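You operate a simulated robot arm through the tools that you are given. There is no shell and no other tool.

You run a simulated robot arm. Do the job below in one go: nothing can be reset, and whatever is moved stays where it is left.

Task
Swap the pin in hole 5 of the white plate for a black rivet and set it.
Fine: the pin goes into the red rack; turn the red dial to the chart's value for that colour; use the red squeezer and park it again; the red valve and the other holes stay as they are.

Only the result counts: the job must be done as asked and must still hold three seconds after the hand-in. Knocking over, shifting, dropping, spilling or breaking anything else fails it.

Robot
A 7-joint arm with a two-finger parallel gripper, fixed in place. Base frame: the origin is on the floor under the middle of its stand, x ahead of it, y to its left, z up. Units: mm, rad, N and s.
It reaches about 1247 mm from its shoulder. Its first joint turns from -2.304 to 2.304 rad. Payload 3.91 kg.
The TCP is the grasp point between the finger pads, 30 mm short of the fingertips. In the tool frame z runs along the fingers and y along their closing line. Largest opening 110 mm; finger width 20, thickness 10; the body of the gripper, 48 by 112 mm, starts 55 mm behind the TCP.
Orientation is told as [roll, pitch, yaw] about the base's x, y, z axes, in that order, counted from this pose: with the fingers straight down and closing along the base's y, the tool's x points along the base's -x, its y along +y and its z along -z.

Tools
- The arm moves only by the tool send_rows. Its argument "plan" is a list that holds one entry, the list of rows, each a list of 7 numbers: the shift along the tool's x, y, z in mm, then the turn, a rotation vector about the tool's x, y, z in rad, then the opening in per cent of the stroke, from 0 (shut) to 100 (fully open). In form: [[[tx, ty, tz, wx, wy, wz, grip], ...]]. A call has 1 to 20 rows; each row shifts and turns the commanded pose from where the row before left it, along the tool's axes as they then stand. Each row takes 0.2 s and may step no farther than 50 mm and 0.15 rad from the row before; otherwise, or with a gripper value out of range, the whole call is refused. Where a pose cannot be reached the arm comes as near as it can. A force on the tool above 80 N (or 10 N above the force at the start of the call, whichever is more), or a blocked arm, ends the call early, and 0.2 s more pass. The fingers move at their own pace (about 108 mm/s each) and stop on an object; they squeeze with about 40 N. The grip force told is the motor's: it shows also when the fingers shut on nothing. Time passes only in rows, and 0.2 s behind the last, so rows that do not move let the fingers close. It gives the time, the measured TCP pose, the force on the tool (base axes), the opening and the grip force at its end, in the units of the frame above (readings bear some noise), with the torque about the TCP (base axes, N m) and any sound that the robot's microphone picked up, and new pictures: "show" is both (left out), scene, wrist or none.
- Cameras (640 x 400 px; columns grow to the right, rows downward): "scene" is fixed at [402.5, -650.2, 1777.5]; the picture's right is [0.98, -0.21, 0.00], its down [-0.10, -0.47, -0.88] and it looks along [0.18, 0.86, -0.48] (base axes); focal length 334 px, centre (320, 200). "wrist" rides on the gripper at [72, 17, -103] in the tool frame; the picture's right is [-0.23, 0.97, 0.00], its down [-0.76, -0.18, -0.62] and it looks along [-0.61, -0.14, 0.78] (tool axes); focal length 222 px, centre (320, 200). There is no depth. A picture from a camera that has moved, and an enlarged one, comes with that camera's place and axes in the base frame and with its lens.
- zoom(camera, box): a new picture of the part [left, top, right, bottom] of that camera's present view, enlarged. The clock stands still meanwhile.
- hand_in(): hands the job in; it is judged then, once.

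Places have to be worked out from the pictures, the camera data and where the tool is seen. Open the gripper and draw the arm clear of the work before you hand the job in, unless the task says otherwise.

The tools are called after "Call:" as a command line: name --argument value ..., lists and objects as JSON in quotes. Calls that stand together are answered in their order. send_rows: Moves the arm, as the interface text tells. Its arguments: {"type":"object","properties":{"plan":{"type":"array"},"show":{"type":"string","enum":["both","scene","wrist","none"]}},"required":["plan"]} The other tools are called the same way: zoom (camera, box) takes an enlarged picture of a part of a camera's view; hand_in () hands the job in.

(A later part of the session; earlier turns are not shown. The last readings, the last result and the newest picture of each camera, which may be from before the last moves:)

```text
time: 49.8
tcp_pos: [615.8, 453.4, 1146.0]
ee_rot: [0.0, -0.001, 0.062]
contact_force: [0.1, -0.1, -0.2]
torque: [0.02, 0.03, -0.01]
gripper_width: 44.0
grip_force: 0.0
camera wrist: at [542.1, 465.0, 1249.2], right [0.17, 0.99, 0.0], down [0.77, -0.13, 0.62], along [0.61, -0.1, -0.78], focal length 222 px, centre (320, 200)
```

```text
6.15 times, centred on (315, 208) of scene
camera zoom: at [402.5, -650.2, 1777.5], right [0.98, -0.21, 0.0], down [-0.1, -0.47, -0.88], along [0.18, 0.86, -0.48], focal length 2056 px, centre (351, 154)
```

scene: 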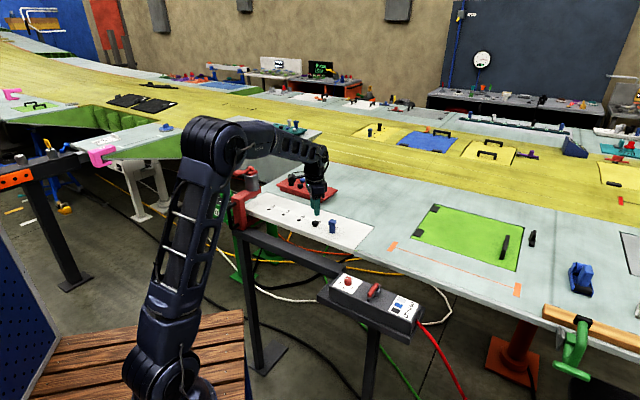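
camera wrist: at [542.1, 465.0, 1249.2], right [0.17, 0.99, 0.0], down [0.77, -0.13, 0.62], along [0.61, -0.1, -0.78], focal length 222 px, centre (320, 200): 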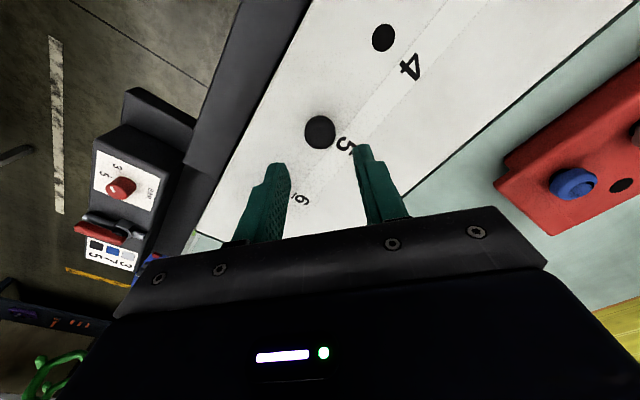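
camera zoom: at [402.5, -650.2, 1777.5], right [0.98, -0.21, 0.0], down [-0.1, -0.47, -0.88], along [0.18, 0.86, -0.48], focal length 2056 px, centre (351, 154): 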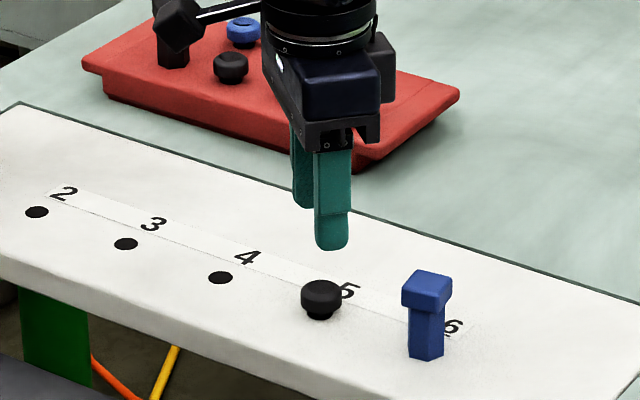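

The rivet stands upright in hole 5. Next is the red dial, so I'll rise and move over it to read its pointer and scale.

Call:
send_rows --plan '[[[0, 0, -40, 0, 0, 0, 40], [-5.4, -40.8, 0, 0, 0, 0, 45], [-5.4, -40.8, 0, 0, 0, 0, 45], [-5.4, -40.8, 0, 0, 0, 0, 45], [-5.4, -40.8, 0, 0, 0, 0, 45], [-5.4, -40.8, 0, 0, 0, 0, 45], [-5.4, -40.8, 0, 0, 0, 0, 45], [-5.4, -40.8, 0, 0, 0, 0, 45], [0, 0, 40, 0, 0, 0, 45], [0, 0, 20, 0, 0, 0, 45], [0, 0, 0, 0, 0, 0, 45]]]'

Call:
zoom --camera "wrist" --box '[220, 60, 420, 185]'

```text
time: 52.2
tcp_pos: [669.0, 169.3, 1125.1]
ee_rot: [0.0, -0.001, 0.06]
contact_force: [1.1, 0.4, 0.1]
torque: [-0.01, -0.01, -0.03]
gripper_width: 49.6
grip_force: 0.0
camera wrist: at [596.8, 180.8, 1228.9], right [0.17, 0.99, 0.0], down [0.77, -0.13, 0.62], along [0.61, -0.1, -0.78], focal length 222 px, centre (320, 200)
```

scene: 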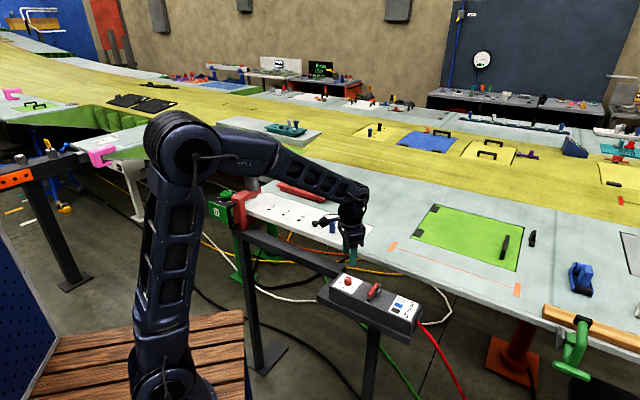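
wrist: 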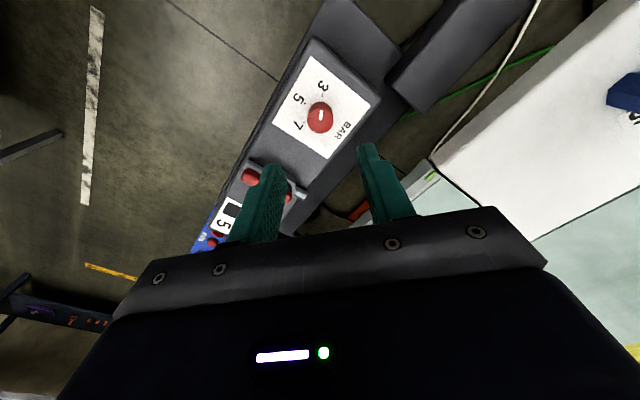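

```text
3.20 times, centred on (320, 122) of wrist
camera zoom: at [596.8, 180.8, 1228.9], right [0.17, 0.99, 0.0], down [0.77, -0.13, 0.62], along [0.61, -0.1, -0.78], focal length 711 px, centre (320, 448)
```

zoom: 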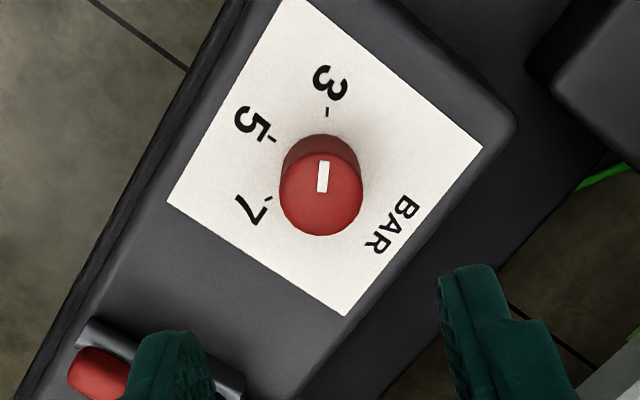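

The dial pointer sits at 3, and the 5 mark is about 57° further on, counter-clockwise from above. I'll centre over the knob, which is about (-6, -0.5) mm off the axis, and descend partway to refine.

Call:
send_rows --plan '[[[-6, -0.5, 20, 0, 0, 0, 45], [0, 0, 30, 0, 0, 0, 45], [0, 0, 15, 0, 0, 0, 45], [0, 0, 0, 0, 0, 0, 45]]]' --show "wrist"

Call:
zoom --camera "wrist" --box '[240, 80, 400, 180]'

Call:
zoom --camera "scene" --box '[310, 240, 420, 310]'

```text
time: 53.2
tcp_pos: [675.3, 170.5, 1060.8]
ee_rot: [0.0, 0.001, 0.061]
contact_force: [0.9, -0.1, -0.2]
torque: [0.01, 0.02, -0.02]
gripper_width: 49.5
grip_force: 0.1
camera wrist: at [601.8, 182.2, 1164.3], right [0.17, 0.99, 0.0], down [0.77, -0.13, 0.62], along [0.61, -0.1, -0.78], focal length 222 px, centre (320, 200)
```

wrist: 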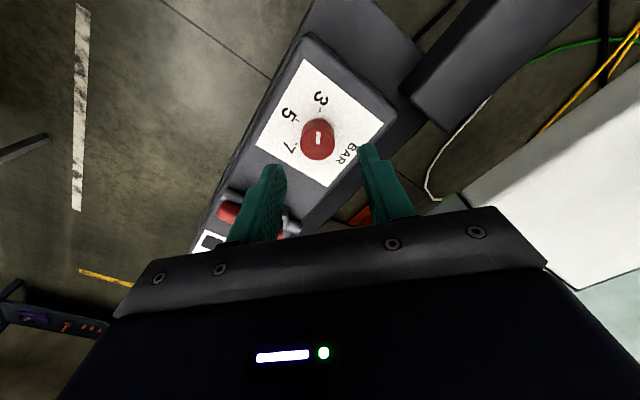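

```text
4.00 times, centred on (320, 130) of wrist
camera zoom: at [601.8, 182.2, 1164.3], right [0.17, 0.99, 0.0], down [0.77, -0.13, 0.62], along [0.61, -0.1, -0.78], focal length 888 px, centre (320, 480)
```

zoom: 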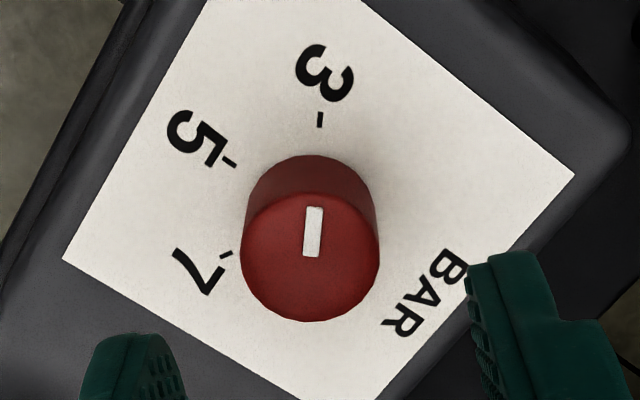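

```text
5.71 times, centred on (365, 275) of scene
camera zoom: at [402.5, -650.2, 1777.5], right [0.98, -0.21, 0.0], down [-0.1, -0.47, -0.88], along [0.18, 0.86, -0.48], focal length 1909 px, centre (63, -229)
```

zoom: 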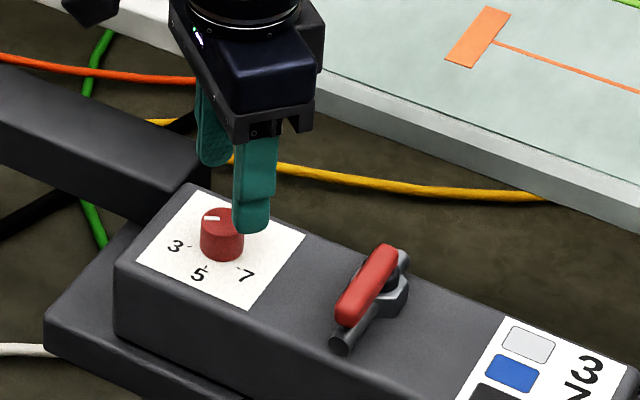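

Combining the views puts the knob top nearer z≈1011 and the axis at about (+5, -0.7) mm. I'll shift and descend a little to confirm by parallax.

Call:
send_rows --plan '[[[4.5, -0.7, 5, 0, 0, 0, 45], [0, 0, 10, 0, 0, 0, 45], [0, 0, 0, 0, 0, 0, 45]]]' --show "wrist"

Call:
zoom --camera "wrist" --box '[240, 80, 400, 180]'

Call:
zoom --camera "scene" --box '[310, 240, 420, 310]'

```text
time: 54.0
tcp_pos: [671.7, 168.0, 1046.1]
ee_rot: [0.0, 0.0, 0.062]
contact_force: [-0.4, 0.5, 0.4]
torque: [0.04, 0.03, -0.04]
gripper_width: 49.4
grip_force: 0.0
camera wrist: at [597.9, 180.9, 1150.0], right [0.17, 0.99, 0.0], down [0.77, -0.13, 0.62], along [0.61, -0.1, -0.78], focal length 222 px, centre (320, 200)
```

wrist: 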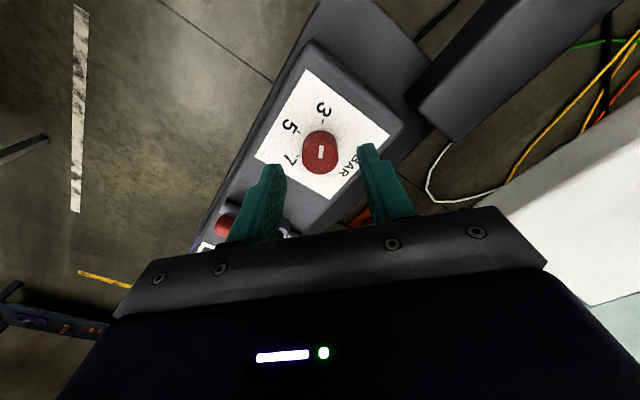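

```text
4.00 times, centred on (320, 130) of wrist
camera zoom: at [597.9, 180.9, 1150.0], right [0.17, 0.99, 0.0], down [0.77, -0.13, 0.62], along [0.61, -0.1, -0.78], focal length 888 px, centre (320, 480)
```

zoom: 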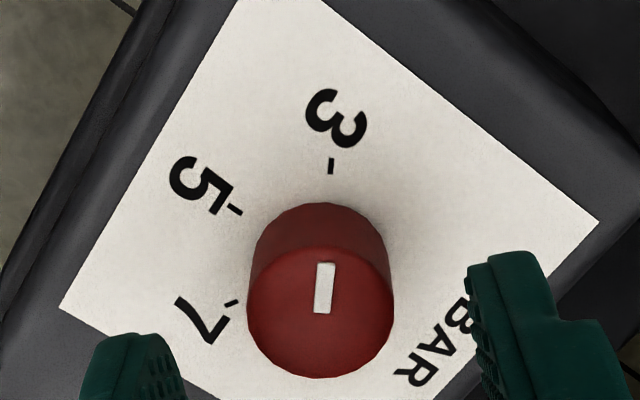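

```text
5.71 times, centred on (365, 275) of scene
camera zoom: at [402.5, -650.2, 1777.5], right [0.98, -0.21, 0.0], down [-0.1, -0.47, -0.88], along [0.18, 0.86, -0.48], focal length 1909 px, centre (63, -229)
```

zoom: 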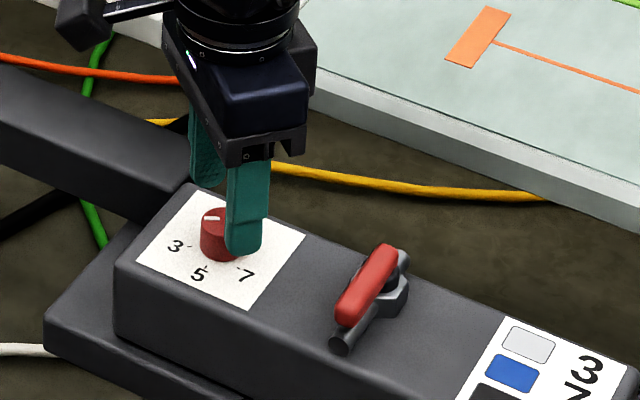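

The knob is centred within about 1 mm, and the ticks fit a 60° spacing between 3, 5 and 7. I'll descend slowly around the knob and feel for the box top.

Call:
send_rows --plan '[[[0.8, 0, 5, 0, 0, 0, 45], [0, 0, 5, 0, 0, 0, 45], [0, 0, 4, 0, 0, 0, 45], [0, 0, 0, 0, 0, 0, 45]]]' --show "wrist"

Call:
zoom --camera "wrist" --box '[240, 90, 400, 190]'

Call:
zoom --camera "scene" --box '[320, 250, 400, 300]'

```text
time: 55.0
tcp_pos: [670.5, 168.9, 1033.2]
ee_rot: [0.0, 0.001, 0.06]
contact_force: [-0.4, 0.3, -0.9]
torque: [0.0, 0.02, -0.01]
gripper_width: 49.7
grip_force: 0.1
camera wrist: at [596.6, 181.3, 1135.9], right [0.17, 0.99, 0.0], down [0.77, -0.13, 0.62], along [0.61, -0.1, -0.78], focal length 222 px, centre (320, 200)
```

wrist: 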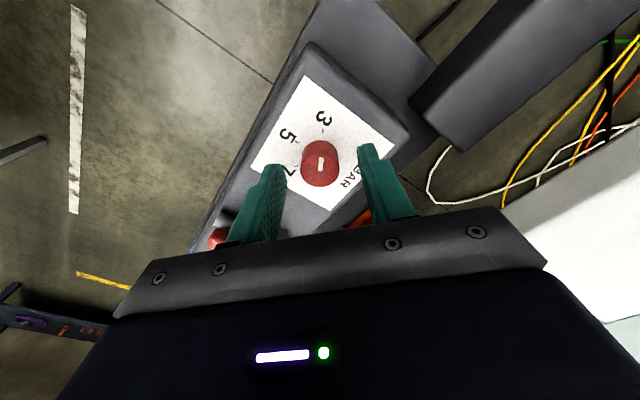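

```text
4.00 times, centred on (320, 140) of wrist
camera zoom: at [596.6, 181.3, 1135.9], right [0.17, 0.99, 0.0], down [0.77, -0.13, 0.62], along [0.61, -0.1, -0.78], focal length 888 px, centre (320, 440)
```

zoom: 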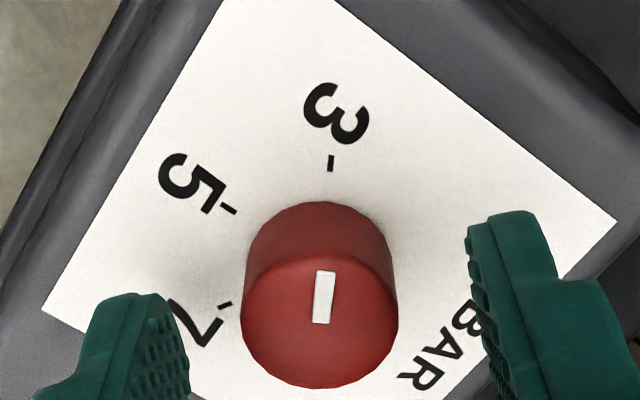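

```text
8.00 times, centred on (360, 275) of scene
camera zoom: at [402.5, -650.2, 1777.5], right [0.98, -0.21, 0.0], down [-0.1, -0.47, -0.88], along [0.18, 0.86, -0.48], focal length 2672 px, centre (0, -400)
```

zoom: 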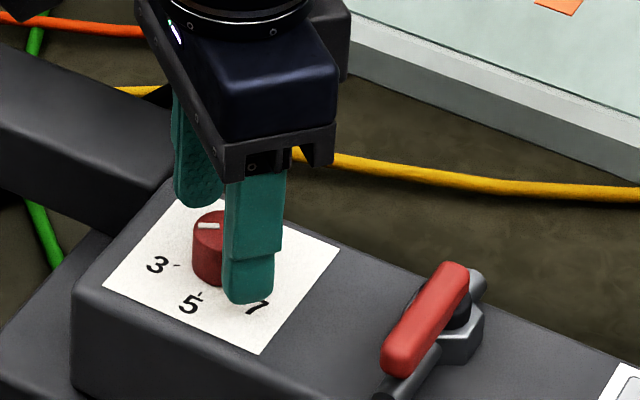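

The knob top is at z≈1012 and centred. I'll lower about 6 mm more, watching the force, then close on it.

Call:
send_rows --plan '[[[0.3, 0, 2, 0, 0, 0, 45], [0, 0, 2, 0, 0, 0, 45], [0, 0, 1.5, 0, 0, 0, 45], [0, 0, 0, 0, 0, 0, 45]]]' --show "none"

Call:
send_rows --plan '[[[0, 0, 0, 0, 0, 0, 0], [0, 0, 0, 0, 0, 0, 0], [0, 0, 0, 0, 0, 0, 0]]]' --show "wrist"

Call:
zoom --camera "wrist" --box '[240, 90, 400, 190]'

```text
time: 56.0
tcp_pos: [671.4, 169.0, 1025.7]
ee_rot: [0.0, 0.0, 0.061]
contact_force: [0.0, -0.1, -0.4]
torque: [0.02, -0.04, -0.01]
gripper_width: 49.4
grip_force: 0.0
```

```text
time: 56.8
tcp_pos: [670.2, 169.5, 1026.1]
ee_rot: [0.0, 0.001, 0.063]
contact_force: [-0.2, -2.7, -1.4]
torque: [-0.03, 0.0, -0.01]
gripper_width: 25.5
grip_force: 44.9
camera wrist: at [597.0, 181.1, 1129.2], right [0.17, 0.99, 0.0], down [0.77, -0.13, 0.62], along [0.61, -0.1, -0.78], focal length 222 px, centre (320, 200)
```

wrist: 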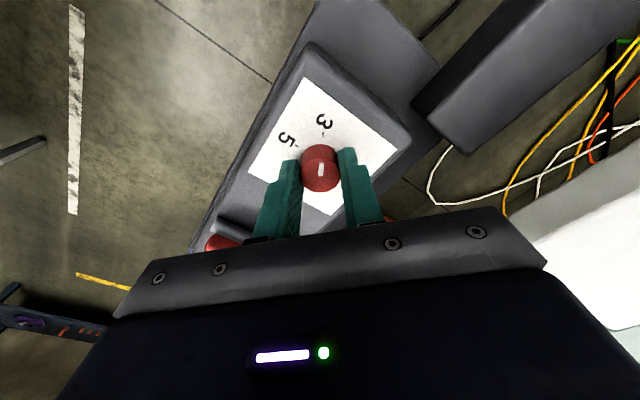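

```text
4.00 times, centred on (320, 140) of wrist
camera zoom: at [597.0, 181.1, 1129.2], right [0.17, 0.99, 0.0], down [0.77, -0.13, 0.62], along [0.61, -0.1, -0.78], focal length 888 px, centre (320, 440)
```

zoom: 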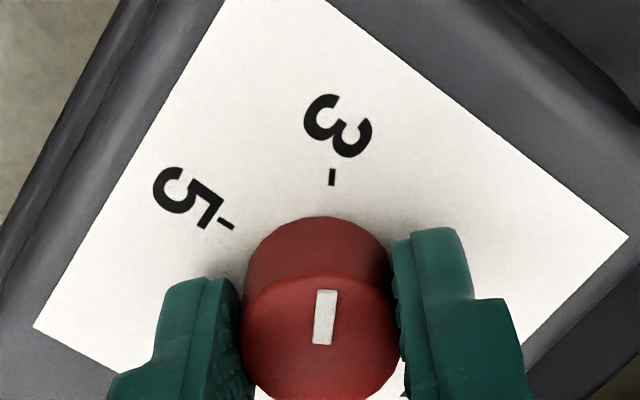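

The knob is gripped at 25.5 mm. I'll turn it counter-clockwise in small increments and check that it follows.

Call:
send_rows --plan '[[[0, 0, 0, 0, 0, -0.1, 0], [0, 0, 0, 0, 0, -0.1, 0], [0, 0, 0, 0, 0, -0.1, 0], [0, 0, 0, 0, 0, -0.1, 0], [0, 0, 0, 0, 0, -0.1, 0], [0, 0, 0, 0, 0, 0, 0]]]' --show "wrist"

Call:
zoom --camera "wrist" --box '[240, 90, 400, 190]'

```text
time: 58.2
tcp_pos: [670.9, 168.6, 1025.2]
ee_rot: [-0.001, 0.002, 0.563]
contact_force: [-8.9, -5.3, -13.0]
torque: [-0.04, 0.12, 0.02]
gripper_width: 25.7
grip_force: 44.5
camera wrist: at [600.3, 144.2, 1129.3], right [-0.33, 0.94, 0.0], down [0.74, 0.26, 0.62], along [0.59, 0.2, -0.78], focal length 222 px, centre (320, 200)
```

wrist: 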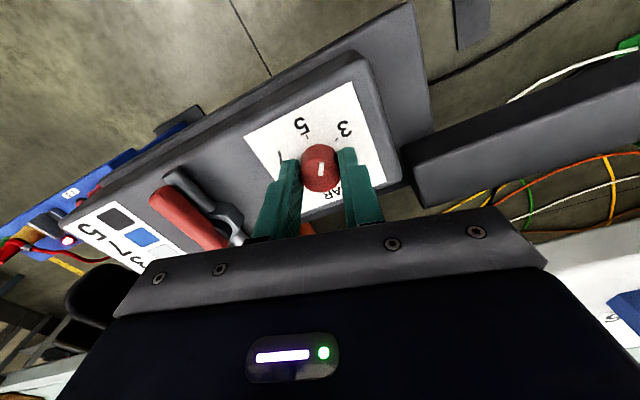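

```text
4.00 times, centred on (320, 140) of wrist
camera zoom: at [600.3, 144.2, 1129.3], right [-0.33, 0.94, 0.0], down [0.74, 0.26, 0.62], along [0.59, 0.2, -0.78], focal length 888 px, centre (320, 440)
```

zoom: 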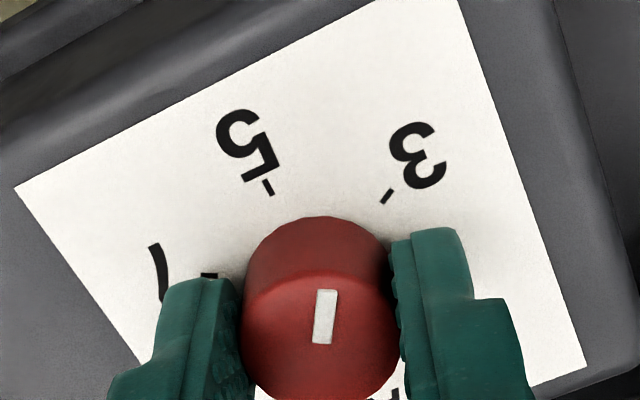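

The knob turns with the gripper, and the pointer is now halfway between 3 and 5. I'll continue the second half.

Call:
send_rows --plan '[[[0, 0, 0, 0, 0, -0.1, 0], [0, 0, 0, 0, 0, -0.1, 0], [0, 0, 0, 0, 0, -0.1, 0], [0, 0, 0, 0, 0, -0.1, 0], [0, 0, 0, 0, 0, -0.1, 0], [0, 0, 0, 0, 0, 0, 0]]]' --show "wrist"

Call:
zoom --camera "wrist" --box '[240, 90, 400, 190]'

```text
time: 59.6
tcp_pos: [671.0, 168.3, 1025.6]
ee_rot: [0.002, 0.003, 1.063]
contact_force: [-12.9, -11.1, -32.5]
torque: [-0.27, 0.34, 0.02]
gripper_width: 25.3
grip_force: 44.9
camera wrist: at [620.8, 113.5, 1129.4], right [-0.74, 0.67, 0.0], down [0.53, 0.58, 0.62], along [0.42, 0.46, -0.78], focal length 222 px, centre (320, 200)
```

wrist: 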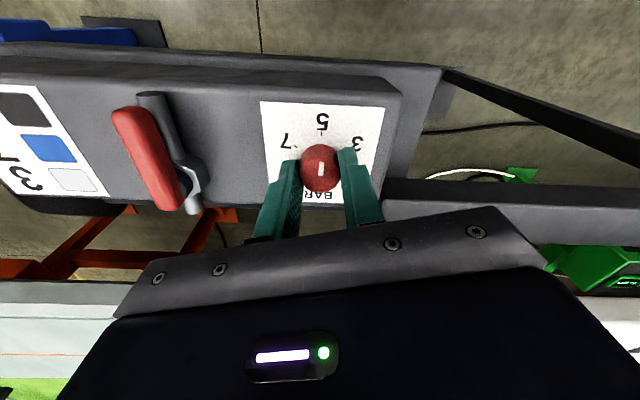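

```text
4.00 times, centred on (320, 140) of wrist
camera zoom: at [620.8, 113.5, 1129.4], right [-0.74, 0.67, 0.0], down [0.53, 0.58, 0.62], along [0.42, 0.46, -0.78], focal length 888 px, centre (320, 440)
```

zoom: 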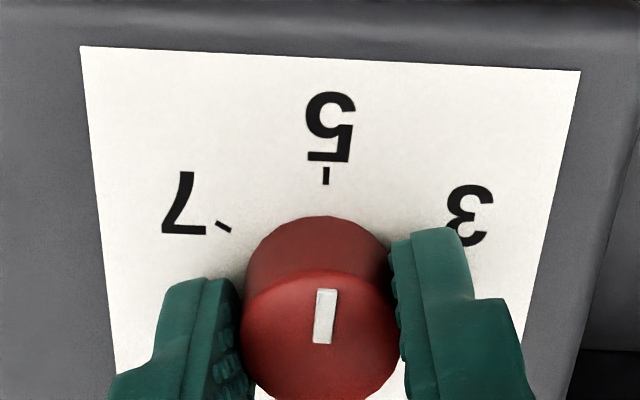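

The tick for 5 is almost in line with the pointer, about 2–3° short. I'll add the last small turn.

Call:
send_rows --plan '[[[0, 0, 0, 0, 0, -0.025, 0], [0, 0, 0, 0, 0, -0.02, 0], [0, 0, 0, 0, 0, 0, 0]]]' --show "wrist"

Call:
zoom --camera "wrist" --box '[270, 100, 370, 190]'

```text
time: 60.4
tcp_pos: [671.1, 168.5, 1026.7]
ee_rot: [0.0, 0.0, 1.108]
contact_force: [-11.8, -8.9, -33.6]
torque: [-0.29, 0.39, -0.01]
gripper_width: 25.5
grip_force: 45.5
camera wrist: at [623.1, 111.2, 1129.4], right [-0.77, 0.64, 0.0], down [0.5, 0.6, 0.62], along [0.4, 0.48, -0.78], focal length 222 px, centre (320, 200)
```

wrist: 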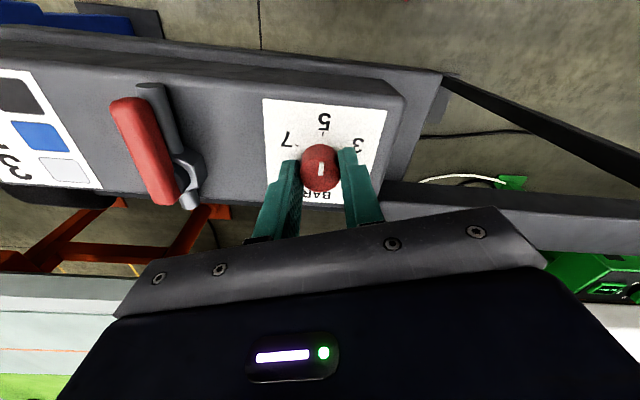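

```text
4.44 times, centred on (320, 145) of wrist
camera zoom: at [623.1, 111.2, 1129.4], right [-0.77, 0.64, 0.0], down [0.5, 0.6, 0.62], along [0.4, 0.48, -0.78], focal length 987 px, centre (320, 444)
```

zoom: 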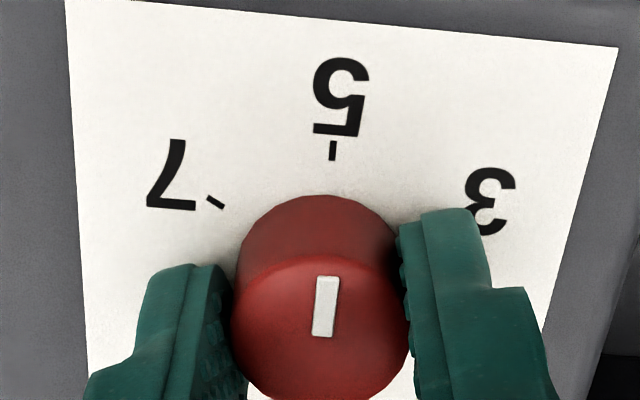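

The pointer now lines up with 5. I'll release the knob gently, rise and verify.

Call:
send_rows --plan '[[[0, 0, 0, 0, 0, 0, 45], [0, 0, 0, 0, 0, 0, 45], [0, 0, 0, 0, 0, 0, 45], [0, 0, -15, 0, 0, 0, 45], [0, 0, -25, 0, 0, 0, 45], [0, 0, -35, 0, 0, 0, 45], [0, 0, 0, 0, 0, 0, 45]]]'

Call:
zoom --camera "wrist" --box '[240, 80, 400, 180]'

Call:
zoom --camera "scene" --box '[310, 250, 430, 325]'

```text
time: 62.0
tcp_pos: [671.4, 169.5, 1099.3]
ee_rot: [0.002, 0.001, 1.107]
contact_force: [0.1, -0.6, -0.6]
torque: [-0.01, 0.03, -0.04]
gripper_width: 49.5
grip_force: 0.1
camera wrist: at [623.8, 112.1, 1204.2], right [-0.77, 0.64, 0.0], down [0.5, 0.6, 0.62], along [0.4, 0.48, -0.78], focal length 222 px, centre (320, 200)
```

scene: 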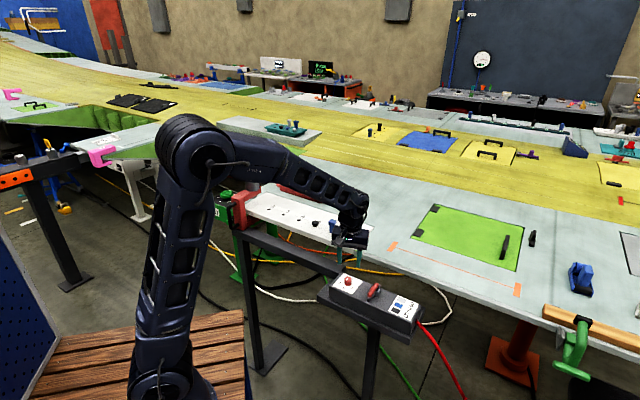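
wrist: 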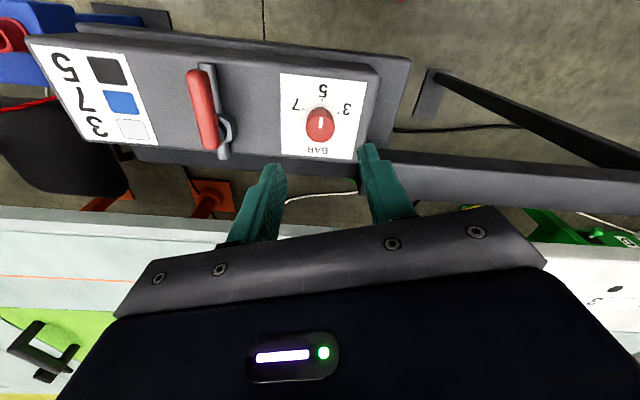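

```text
4.00 times, centred on (320, 130) of wrist
camera zoom: at [623.8, 112.1, 1204.2], right [-0.77, 0.64, 0.0], down [0.5, 0.6, 0.62], along [0.4, 0.48, -0.78], focal length 888 px, centre (320, 480)
```

zoom: 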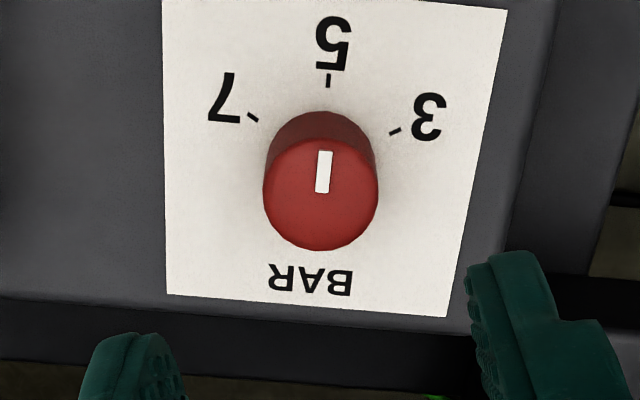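

```text
5.33 times, centred on (370, 288) of scene
camera zoom: at [402.5, -650.2, 1777.5], right [0.98, -0.21, 0.0], down [-0.1, -0.47, -0.88], along [0.18, 0.86, -0.48], focal length 1782 px, centre (53, -267)
```

zoom: 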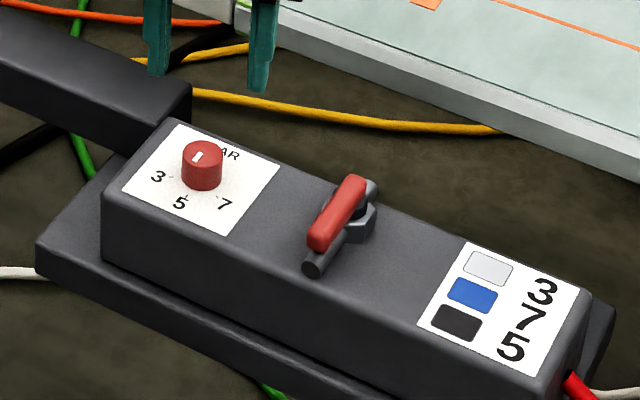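

The dial reads 5 and the valve is untouched. Now the squeezer: I'll rise, turn back to 45° yaw and move to the operator side of it.

Call:
send_rows --plan '[[[0, 0, -45, 0, 0, 0, 60], [0, 0, -45, 0, 0, 0, 60], [0, 0, -45, 0, 0, 0, 60], [0, 0, -45, 0, 0, 0, 60], [0, 0, 0, 0, 0, 0.108, 60], [0, 0, 0, 0, 0, 0.107, 60], [0, 0, 0, 0, 0, 0.107, 60], [7.8, 47.2, 0, 0, 0, 0, 60], [7.8, 47.2, 0, 0, 0, 0, 60], [7.8, 47.2, 0, 0, 0, 0, 60], [7.8, 47.2, 0, 0, 0, 0, 60], [7.8, 47.2, 0, 0, 0, 0, 60], [7.8, 47.2, 0, 0, 0, 0, 60], [7.8, 47.2, 0, 0, 0, 0, 60], [7.8, 47.2, 0, 0, 0, 0, 60], [7.8, 47.2, 0, 0, 0, 0, 60], [7.8, 47.2, 0, 0, 0, 0, 60], [7.8, 47.2, 0, 0, 0, 0, 60], [7.8, 47.2, 0, 0, 0, 0, 60], [0, 0, 0, 0, 0, 0, 60]]]'

```text
time: 66.2
tcp_pos: [202.4, 504.6, 1277.9]
ee_rot: [0.001, 0.001, 0.785]
contact_force: [-1.0, 0.3, 0.6]
torque: [-0.03, 0.0, -0.04]
gripper_width: 66.3
grip_force: 0.1
camera wrist: at [139.4, 464.6, 1382.4], right [-0.53, 0.85, 0.0], down [0.66, 0.41, 0.62], along [0.53, 0.33, -0.78], focal length 222 px, centre (320, 200)
```

scene: 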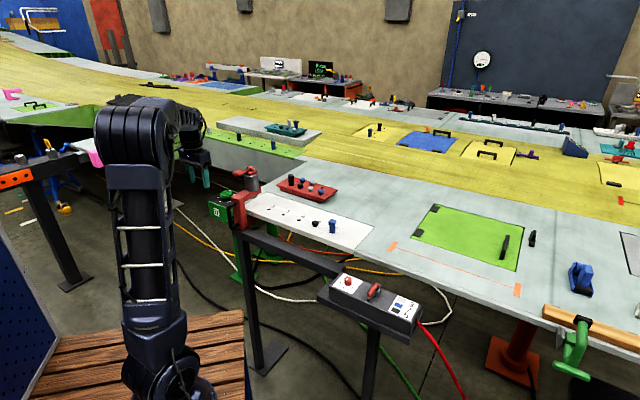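
wrist: 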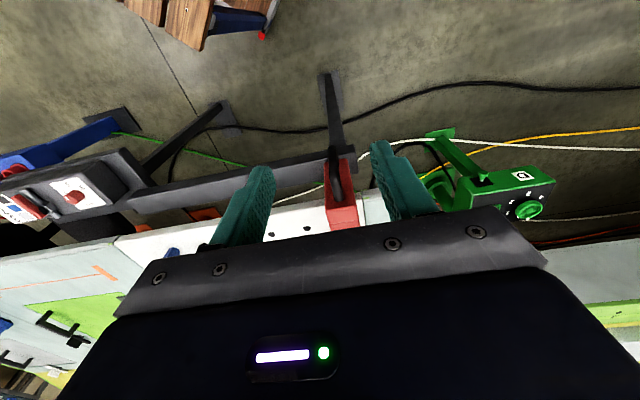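

Now I'll tilt the hand forward 45°, with the fingers toward the squeezer, to look at it horizontally from the operator side.

Call:
send_rows --plan '[[[0, 0, 0, 0, -0.131, 0, 60], [0, 0, 0, 0, -0.131, 0, 60], [0, 0, 0, 0, -0.131, 0, 60], [0, 0, 0, 0, -0.131, 0, 60], [0, 0, 0, 0, -0.131, 0, 60], [0, 0, 0, 0, -0.131, 0, 60], [0, 0, 0, 0, 0, 0, 60]]]'

Call:
zoom --camera "wrist" --box '[200, 0, 440, 150]'

```text
time: 67.8
tcp_pos: [203.4, 503.4, 1280.1]
ee_rot: [0.0, -0.787, 0.786]
contact_force: [0.4, 0.7, -0.7]
torque: [-0.01, 0.0, 0.0]
gripper_width: 66.0
grip_force: 0.1
camera wrist: at [103.4, 427.7, 1303.0], right [-0.57, 0.8, 0.16], down [0.19, -0.06, 0.98], along [0.79, 0.59, -0.12], focal length 222 px, centre (320, 200)
```

scene: 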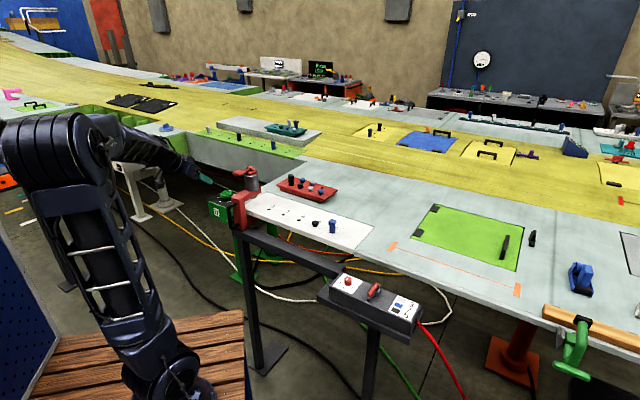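
wrist: 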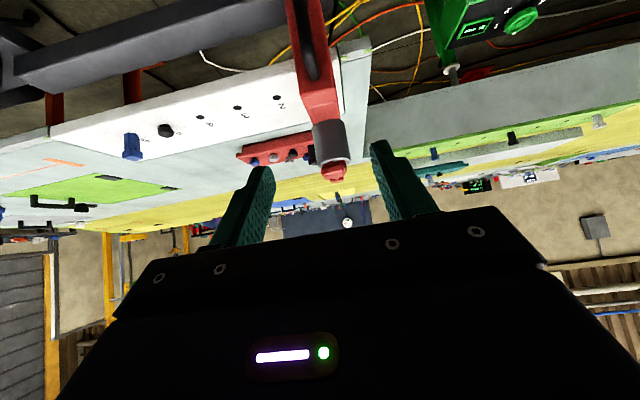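

```text
2.67 times, centred on (320, 75) of wrist
camera zoom: at [103.4, 427.7, 1303.0], right [-0.57, 0.8, 0.16], down [0.19, -0.06, 0.98], along [0.79, 0.59, -0.12], focal length 592 px, centre (320, 533)
```

zoom: 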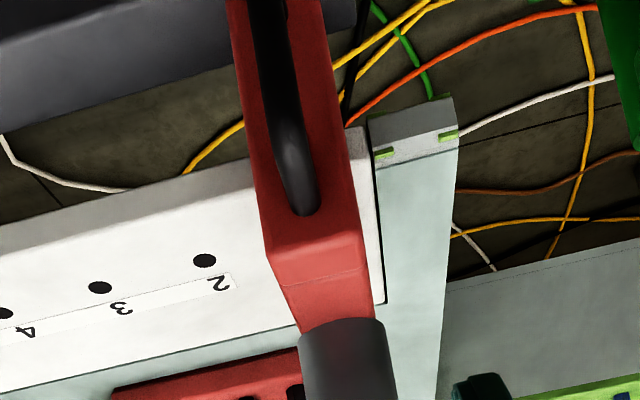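

I'll zoom on the lever part and lower the hand to see the handle and the base of the squeezer.

Call:
zoom --camera "wrist" --box '[270, 90, 390, 220]'

Call:
send_rows --plan '[[[35, 0, 35, 0, 0, 0, 60], [35, 0, 35, 0, 0, 0, 60], [15, 0, 15, 0, 0, 0, 60], [0, 0, 0, 0, 0, 0, 60]]]'

Call:
zoom --camera "wrist" --box '[200, 0, 440, 200]'

```text
3.08 times, centred on (330, 155) of wrist
camera zoom: at [103.4, 427.7, 1303.0], right [-0.57, 0.8, 0.16], down [0.19, -0.06, 0.98], along [0.79, 0.59, -0.12], focal length 684 px, centre (289, 338)
```

zoom: 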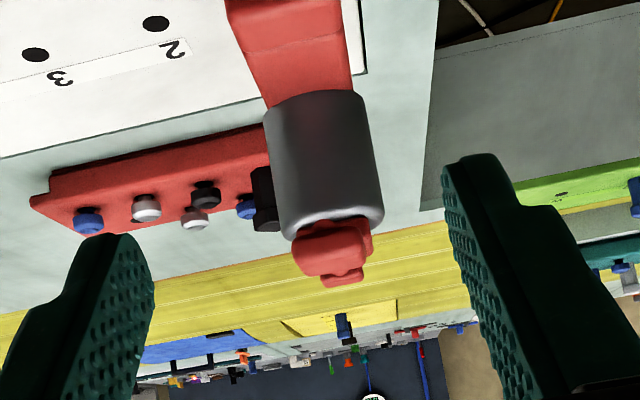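

```text
time: 68.8
tcp_pos: [205.5, 503.3, 1161.3]
ee_rot: [0.002, -0.787, 0.785]
contact_force: [-1.1, -0.1, -0.7]
torque: [0.03, -0.01, 0.03]
gripper_width: 65.8
grip_force: 0.0
camera wrist: at [104.5, 427.3, 1183.0], right [-0.57, 0.8, 0.16], down [0.19, -0.06, 0.98], along [0.8, 0.59, -0.12], focal length 222 px, centre (320, 200)
```

scene: 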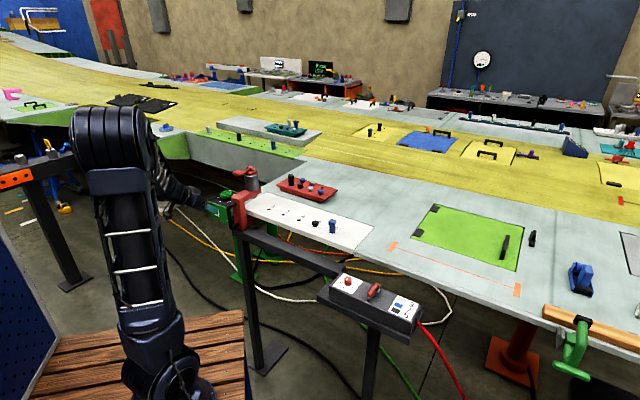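
wrist: 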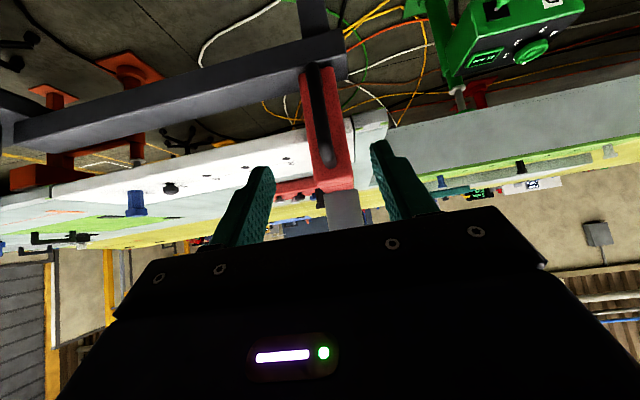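

```text
2.00 times, centred on (320, 100) of wrist
camera zoom: at [104.5, 427.3, 1183.0], right [-0.57, 0.8, 0.16], down [0.19, -0.06, 0.98], along [0.8, 0.59, -0.12], focal length 444 px, centre (320, 400)
```

zoom: 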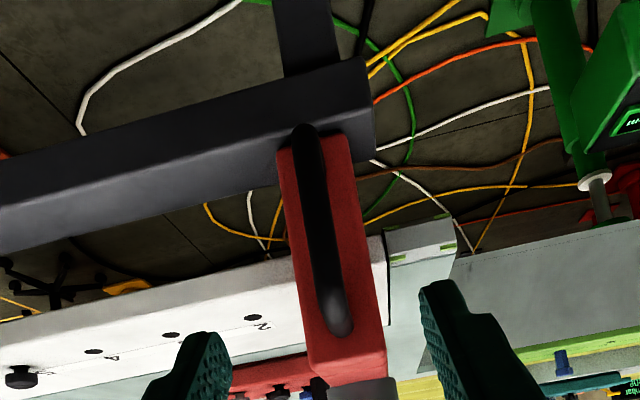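

The squeezer's column stands on the dark bar with the handle in front. It's about 50 mm wide, centred at w≈211.5, with its front face at u≈660 and top near z≈1120. I'll approach at 45° to a pre-grasp position straddling the column.

Call:
send_rows --plan '[[[-25.5, 0.3, 23, 0, 0, 0, 70], [-25.5, 0.3, 23, 0, 0, 0, 70], [-25.5, 0.3, 23, 0, 0, 0, 70], [0, 0, 0, 0, 0, 0, 70]]]'

Call:
zoom --camera "wrist" --box '[200, 0, 440, 200]'

Call:
zoom --camera "scene" --box '[190, 150, 290, 240]'

```text
time: 69.8
tcp_pos: [276.6, 575.7, 1166.3]
ee_rot: [0.0, -0.788, 0.785]
contact_force: [0.2, 0.2, -0.6]
torque: [-0.03, 0.01, 0.03]
gripper_width: 76.9
grip_force: 0.0
camera wrist: at [176.6, 500.4, 1188.5], right [-0.57, 0.8, 0.16], down [0.19, -0.06, 0.98], along [0.8, 0.59, -0.12], focal length 222 px, centre (320, 200)
```

scene: 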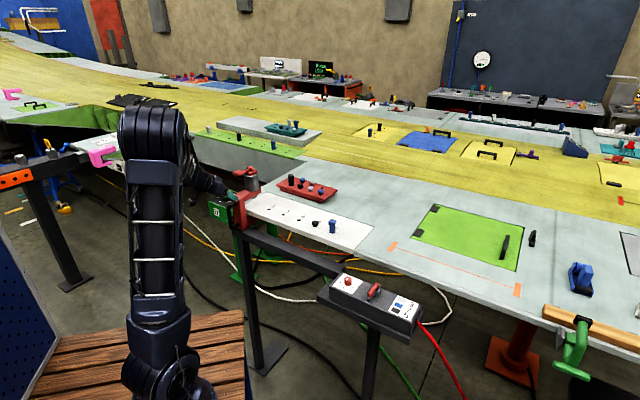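
wrist: 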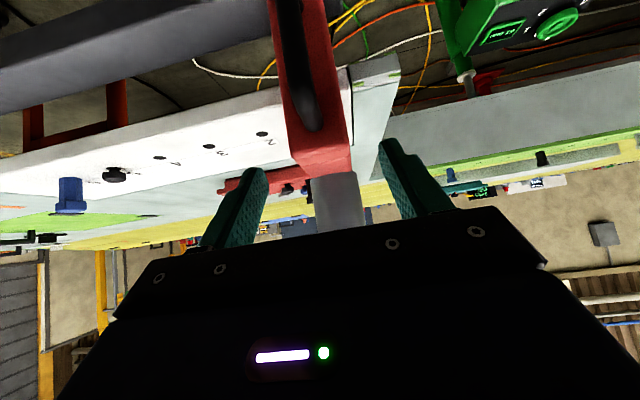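

```text
2.00 times, centred on (320, 100) of wrist
camera zoom: at [176.6, 500.4, 1188.5], right [-0.57, 0.8, 0.16], down [0.19, -0.06, 0.98], along [0.8, 0.59, -0.12], focal length 444 px, centre (320, 400)
```

zoom: 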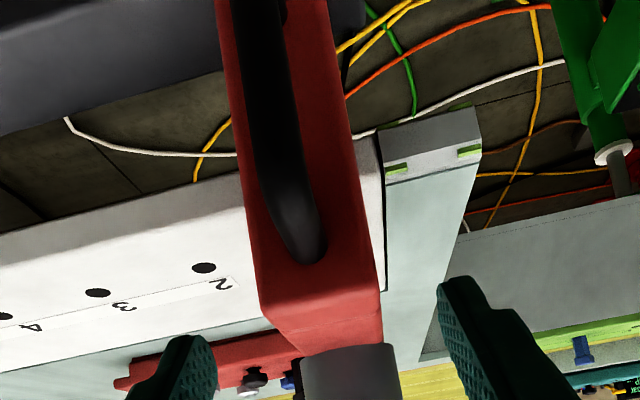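

```text
4.44 times, centred on (240, 195) of scene
camera zoom: at [402.5, -650.2, 1777.5], right [0.98, -0.21, 0.0], down [-0.1, -0.47, -0.88], along [0.18, 0.86, -0.48], focal length 1485 px, centre (676, 222)
```

zoom: 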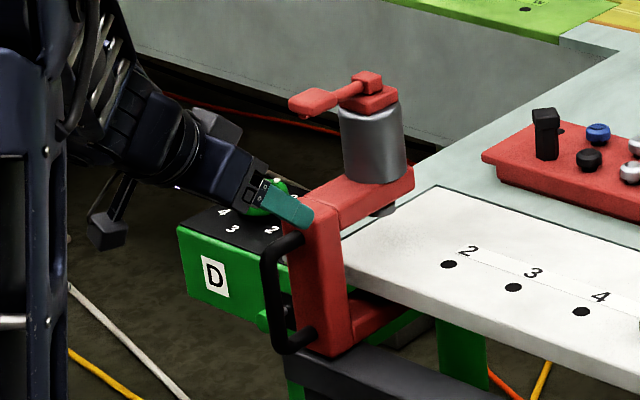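

The column's front-top edge is at about u=660, z=1122, and it is about 51 mm wide. I'll advance along the fingers so the pads sit on the column's sides, without closing yet.

Call:
send_rows --plan '[[[-1.4, -0.4, 33, 0, 0, 0, 70], [-1.4, -0.3, 33, 0, 0, 0, 70], [-1.4, -0.3, 32, 0, 0, 0, 70], [0, 0, 0, 0, 0, 0, 70]]]'

Call:
zoom --camera "wrist" --box '[200, 0, 440, 200]'

Call:
zoom --camera "scene" --box '[190, 150, 290, 240]'

```text
time: 70.8
tcp_pos: [329.4, 628.4, 1096.6]
ee_rot: [0.0, -0.788, 0.785]
contact_force: [-0.3, 0.1, -0.4]
torque: [0.02, 0.0, 0.0]
gripper_width: 77.2
grip_force: 0.0
camera wrist: at [228.6, 552.0, 1119.1], right [-0.57, 0.8, 0.16], down [0.19, -0.06, 0.98], along [0.8, 0.59, -0.12], focal length 222 px, centre (320, 200)
```

scene: 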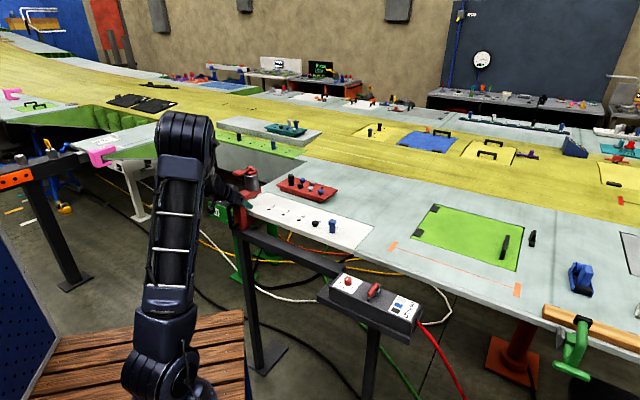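
wrist: 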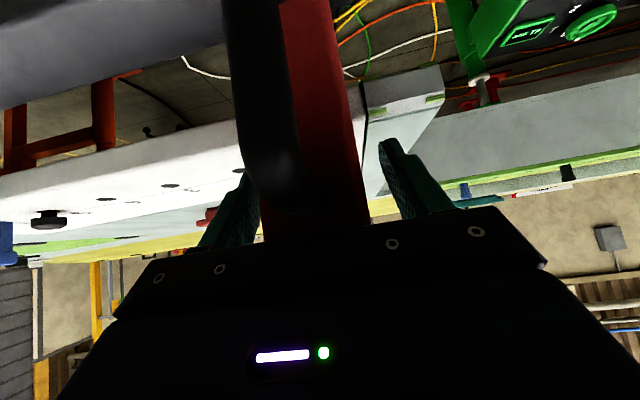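

```text
2.00 times, centred on (320, 100) of wrist
camera zoom: at [228.6, 552.0, 1119.1], right [-0.57, 0.8, 0.16], down [0.19, -0.06, 0.98], along [0.8, 0.59, -0.12], focal length 444 px, centre (320, 400)
```

zoom: 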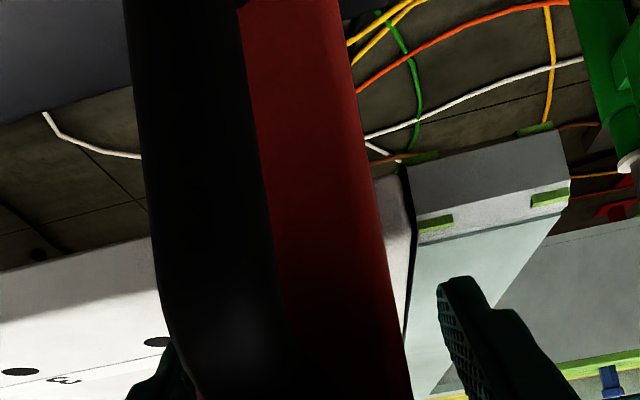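

```text
4.44 times, centred on (240, 195) of scene
camera zoom: at [402.5, -650.2, 1777.5], right [0.98, -0.21, 0.0], down [-0.1, -0.47, -0.88], along [0.18, 0.86, -0.48], focal length 1485 px, centre (676, 222)
```

zoom: 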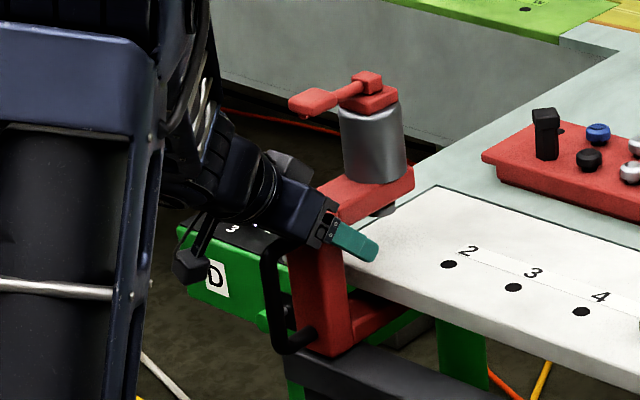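

The near finger is beside the column with no contact force. I'll close on the column.

Call:
send_rows --plan '[[[0, 0, 0, 0, 0, 0, 40], [0, 0, 0, 0, 0, 0, 0], [0, 0, 0, 0, 0, 0, 0], [0, 0, 0, 0, 0, 0, 0]]]'

Call:
zoom --camera "scene" --box '[190, 150, 290, 240]'

```text
time: 71.8
tcp_pos: [329.9, 626.3, 1097.7]
ee_rot: [0.0, -0.786, 0.783]
contact_force: [13.3, -18.3, -3.0]
torque: [1.1, -0.07, 0.63]
gripper_width: 50.0
grip_force: 45.0
camera wrist: at [229.7, 551.1, 1119.0], right [-0.57, 0.8, 0.16], down [0.19, -0.06, 0.98], along [0.8, 0.59, -0.12], focal length 222 px, centre (320, 200)
```

scene: 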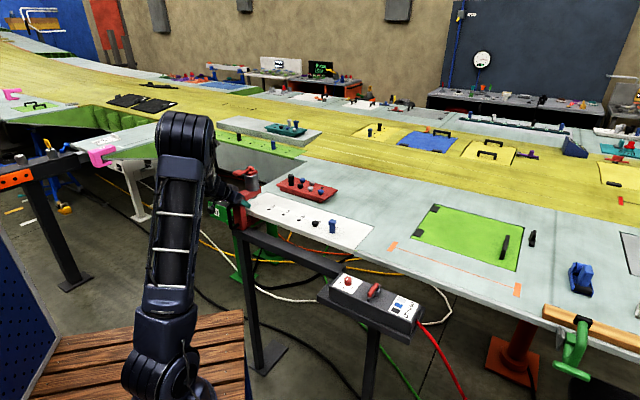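
wrist: 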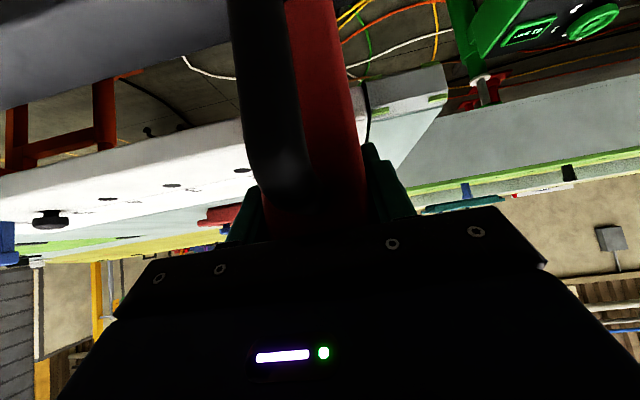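

```text
4.44 times, centred on (240, 195) of scene
camera zoom: at [402.5, -650.2, 1777.5], right [0.98, -0.21, 0.0], down [-0.1, -0.47, -0.88], along [0.18, 0.86, -0.48], focal length 1485 px, centre (676, 222)
```

zoom: 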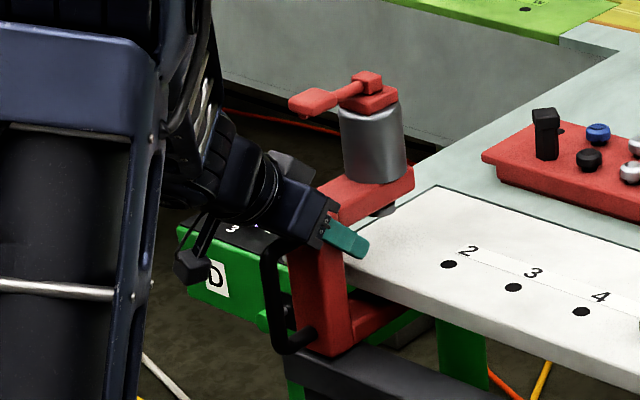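

I hold the column at 50 mm width. The squeezer resisted the small offset, so it's not loose. I'll try a short drag along the rail toward hole 2 and read the forces.

Call:
send_rows --plan '[[[0, -3, 0, 0, 0, 0, 0], [0, -5, 0, 0, 0, 0, 0], [0, -7, 0, 0, 0, 0, 0], [0, 0, 0, 0, 0, 0, 0]]]' --show "scene"

Call:
zoom --camera "scene" --box '[190, 150, 290, 240]'

```text
time: 72.8
tcp_pos: [339.7, 616.3, 1098.1]
ee_rot: [0.0, -0.784, 0.785]
contact_force: [11.9, 8.6, -39.6]
torque: [1.09, 0.69, 1.09]
gripper_width: 49.8
grip_force: 44.8
```

scene: 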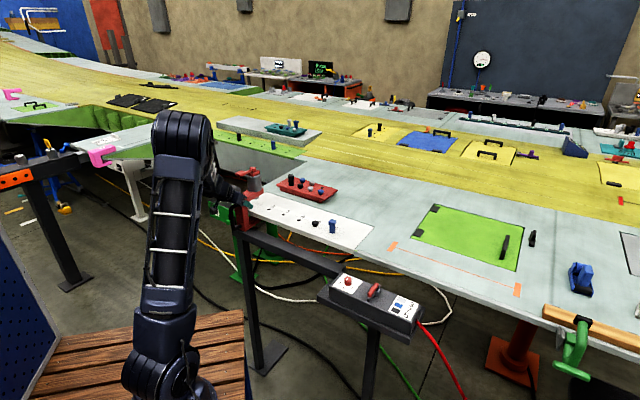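

```text
4.44 times, centred on (240, 195) of scene
camera zoom: at [402.5, -650.2, 1777.5], right [0.98, -0.21, 0.0], down [-0.1, -0.47, -0.88], along [0.18, 0.86, -0.48], focal length 1485 px, centre (676, 222)
```

zoom: 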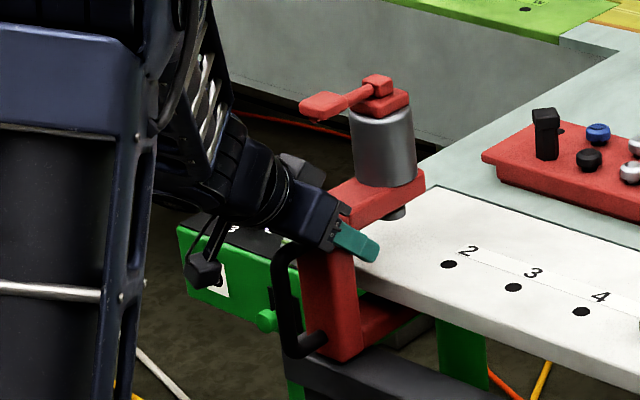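

The squeezer moves with the gripper, with little force along the rail but about 40 N downward on the tool. I'll look closely at its base to see whether it is lifted or still resting on the bar.

Call:
zoom --camera "scene" --box '[225, 195, 295, 245]'

Call:
zoom --camera "wrist" --box '[180, 0, 420, 150]'

```text
8.00 times, centred on (260, 220) of scene
camera zoom: at [402.5, -650.2, 1777.5], right [0.98, -0.21, 0.0], down [-0.1, -0.47, -0.88], along [0.18, 0.86, -0.48], focal length 2672 px, centre (800, 40)
```

zoom: 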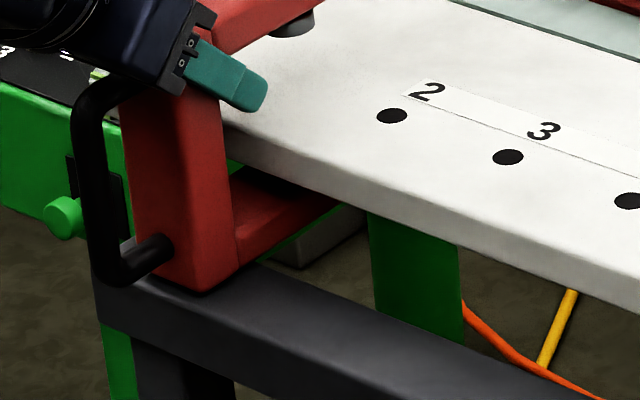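

```text
2.67 times, centred on (300, 75) of wrist
camera zoom: at [239.4, 540.9, 1120.1], right [-0.57, 0.8, 0.16], down [0.2, -0.05, 0.98], along [0.79, 0.59, -0.13], focal length 592 px, centre (373, 533)
```

zoom: 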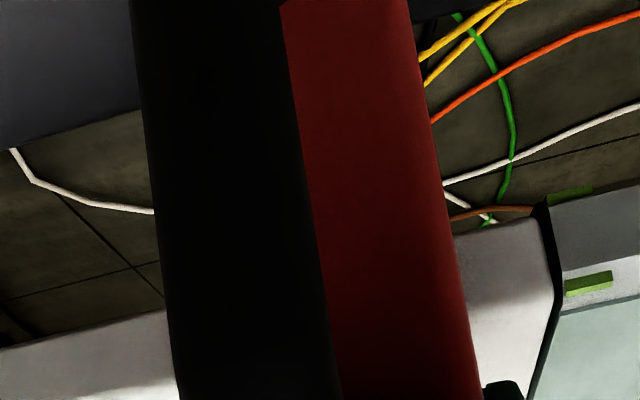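

It looks like it still stands on the bar. I'll relieve the vertical pull by lowering the hand about 2 mm and nudging it 1 mm forward, then read the forces again.

Call:
send_rows --plan '[[[0.7, 0, 2.1, 0, 0, 0, 0], [0, 0, 0, 0, 0, 0, 0]]]' --show "none"

```text
time: 73.4
tcp_pos: [339.2, 616.8, 1097.7]
ee_rot: [-0.001, -0.786, 0.785]
contact_force: [-7.6, -7.4, -16.7]
torque: [-0.71, -0.03, -0.97]
gripper_width: 50.1
grip_force: 45.0
```

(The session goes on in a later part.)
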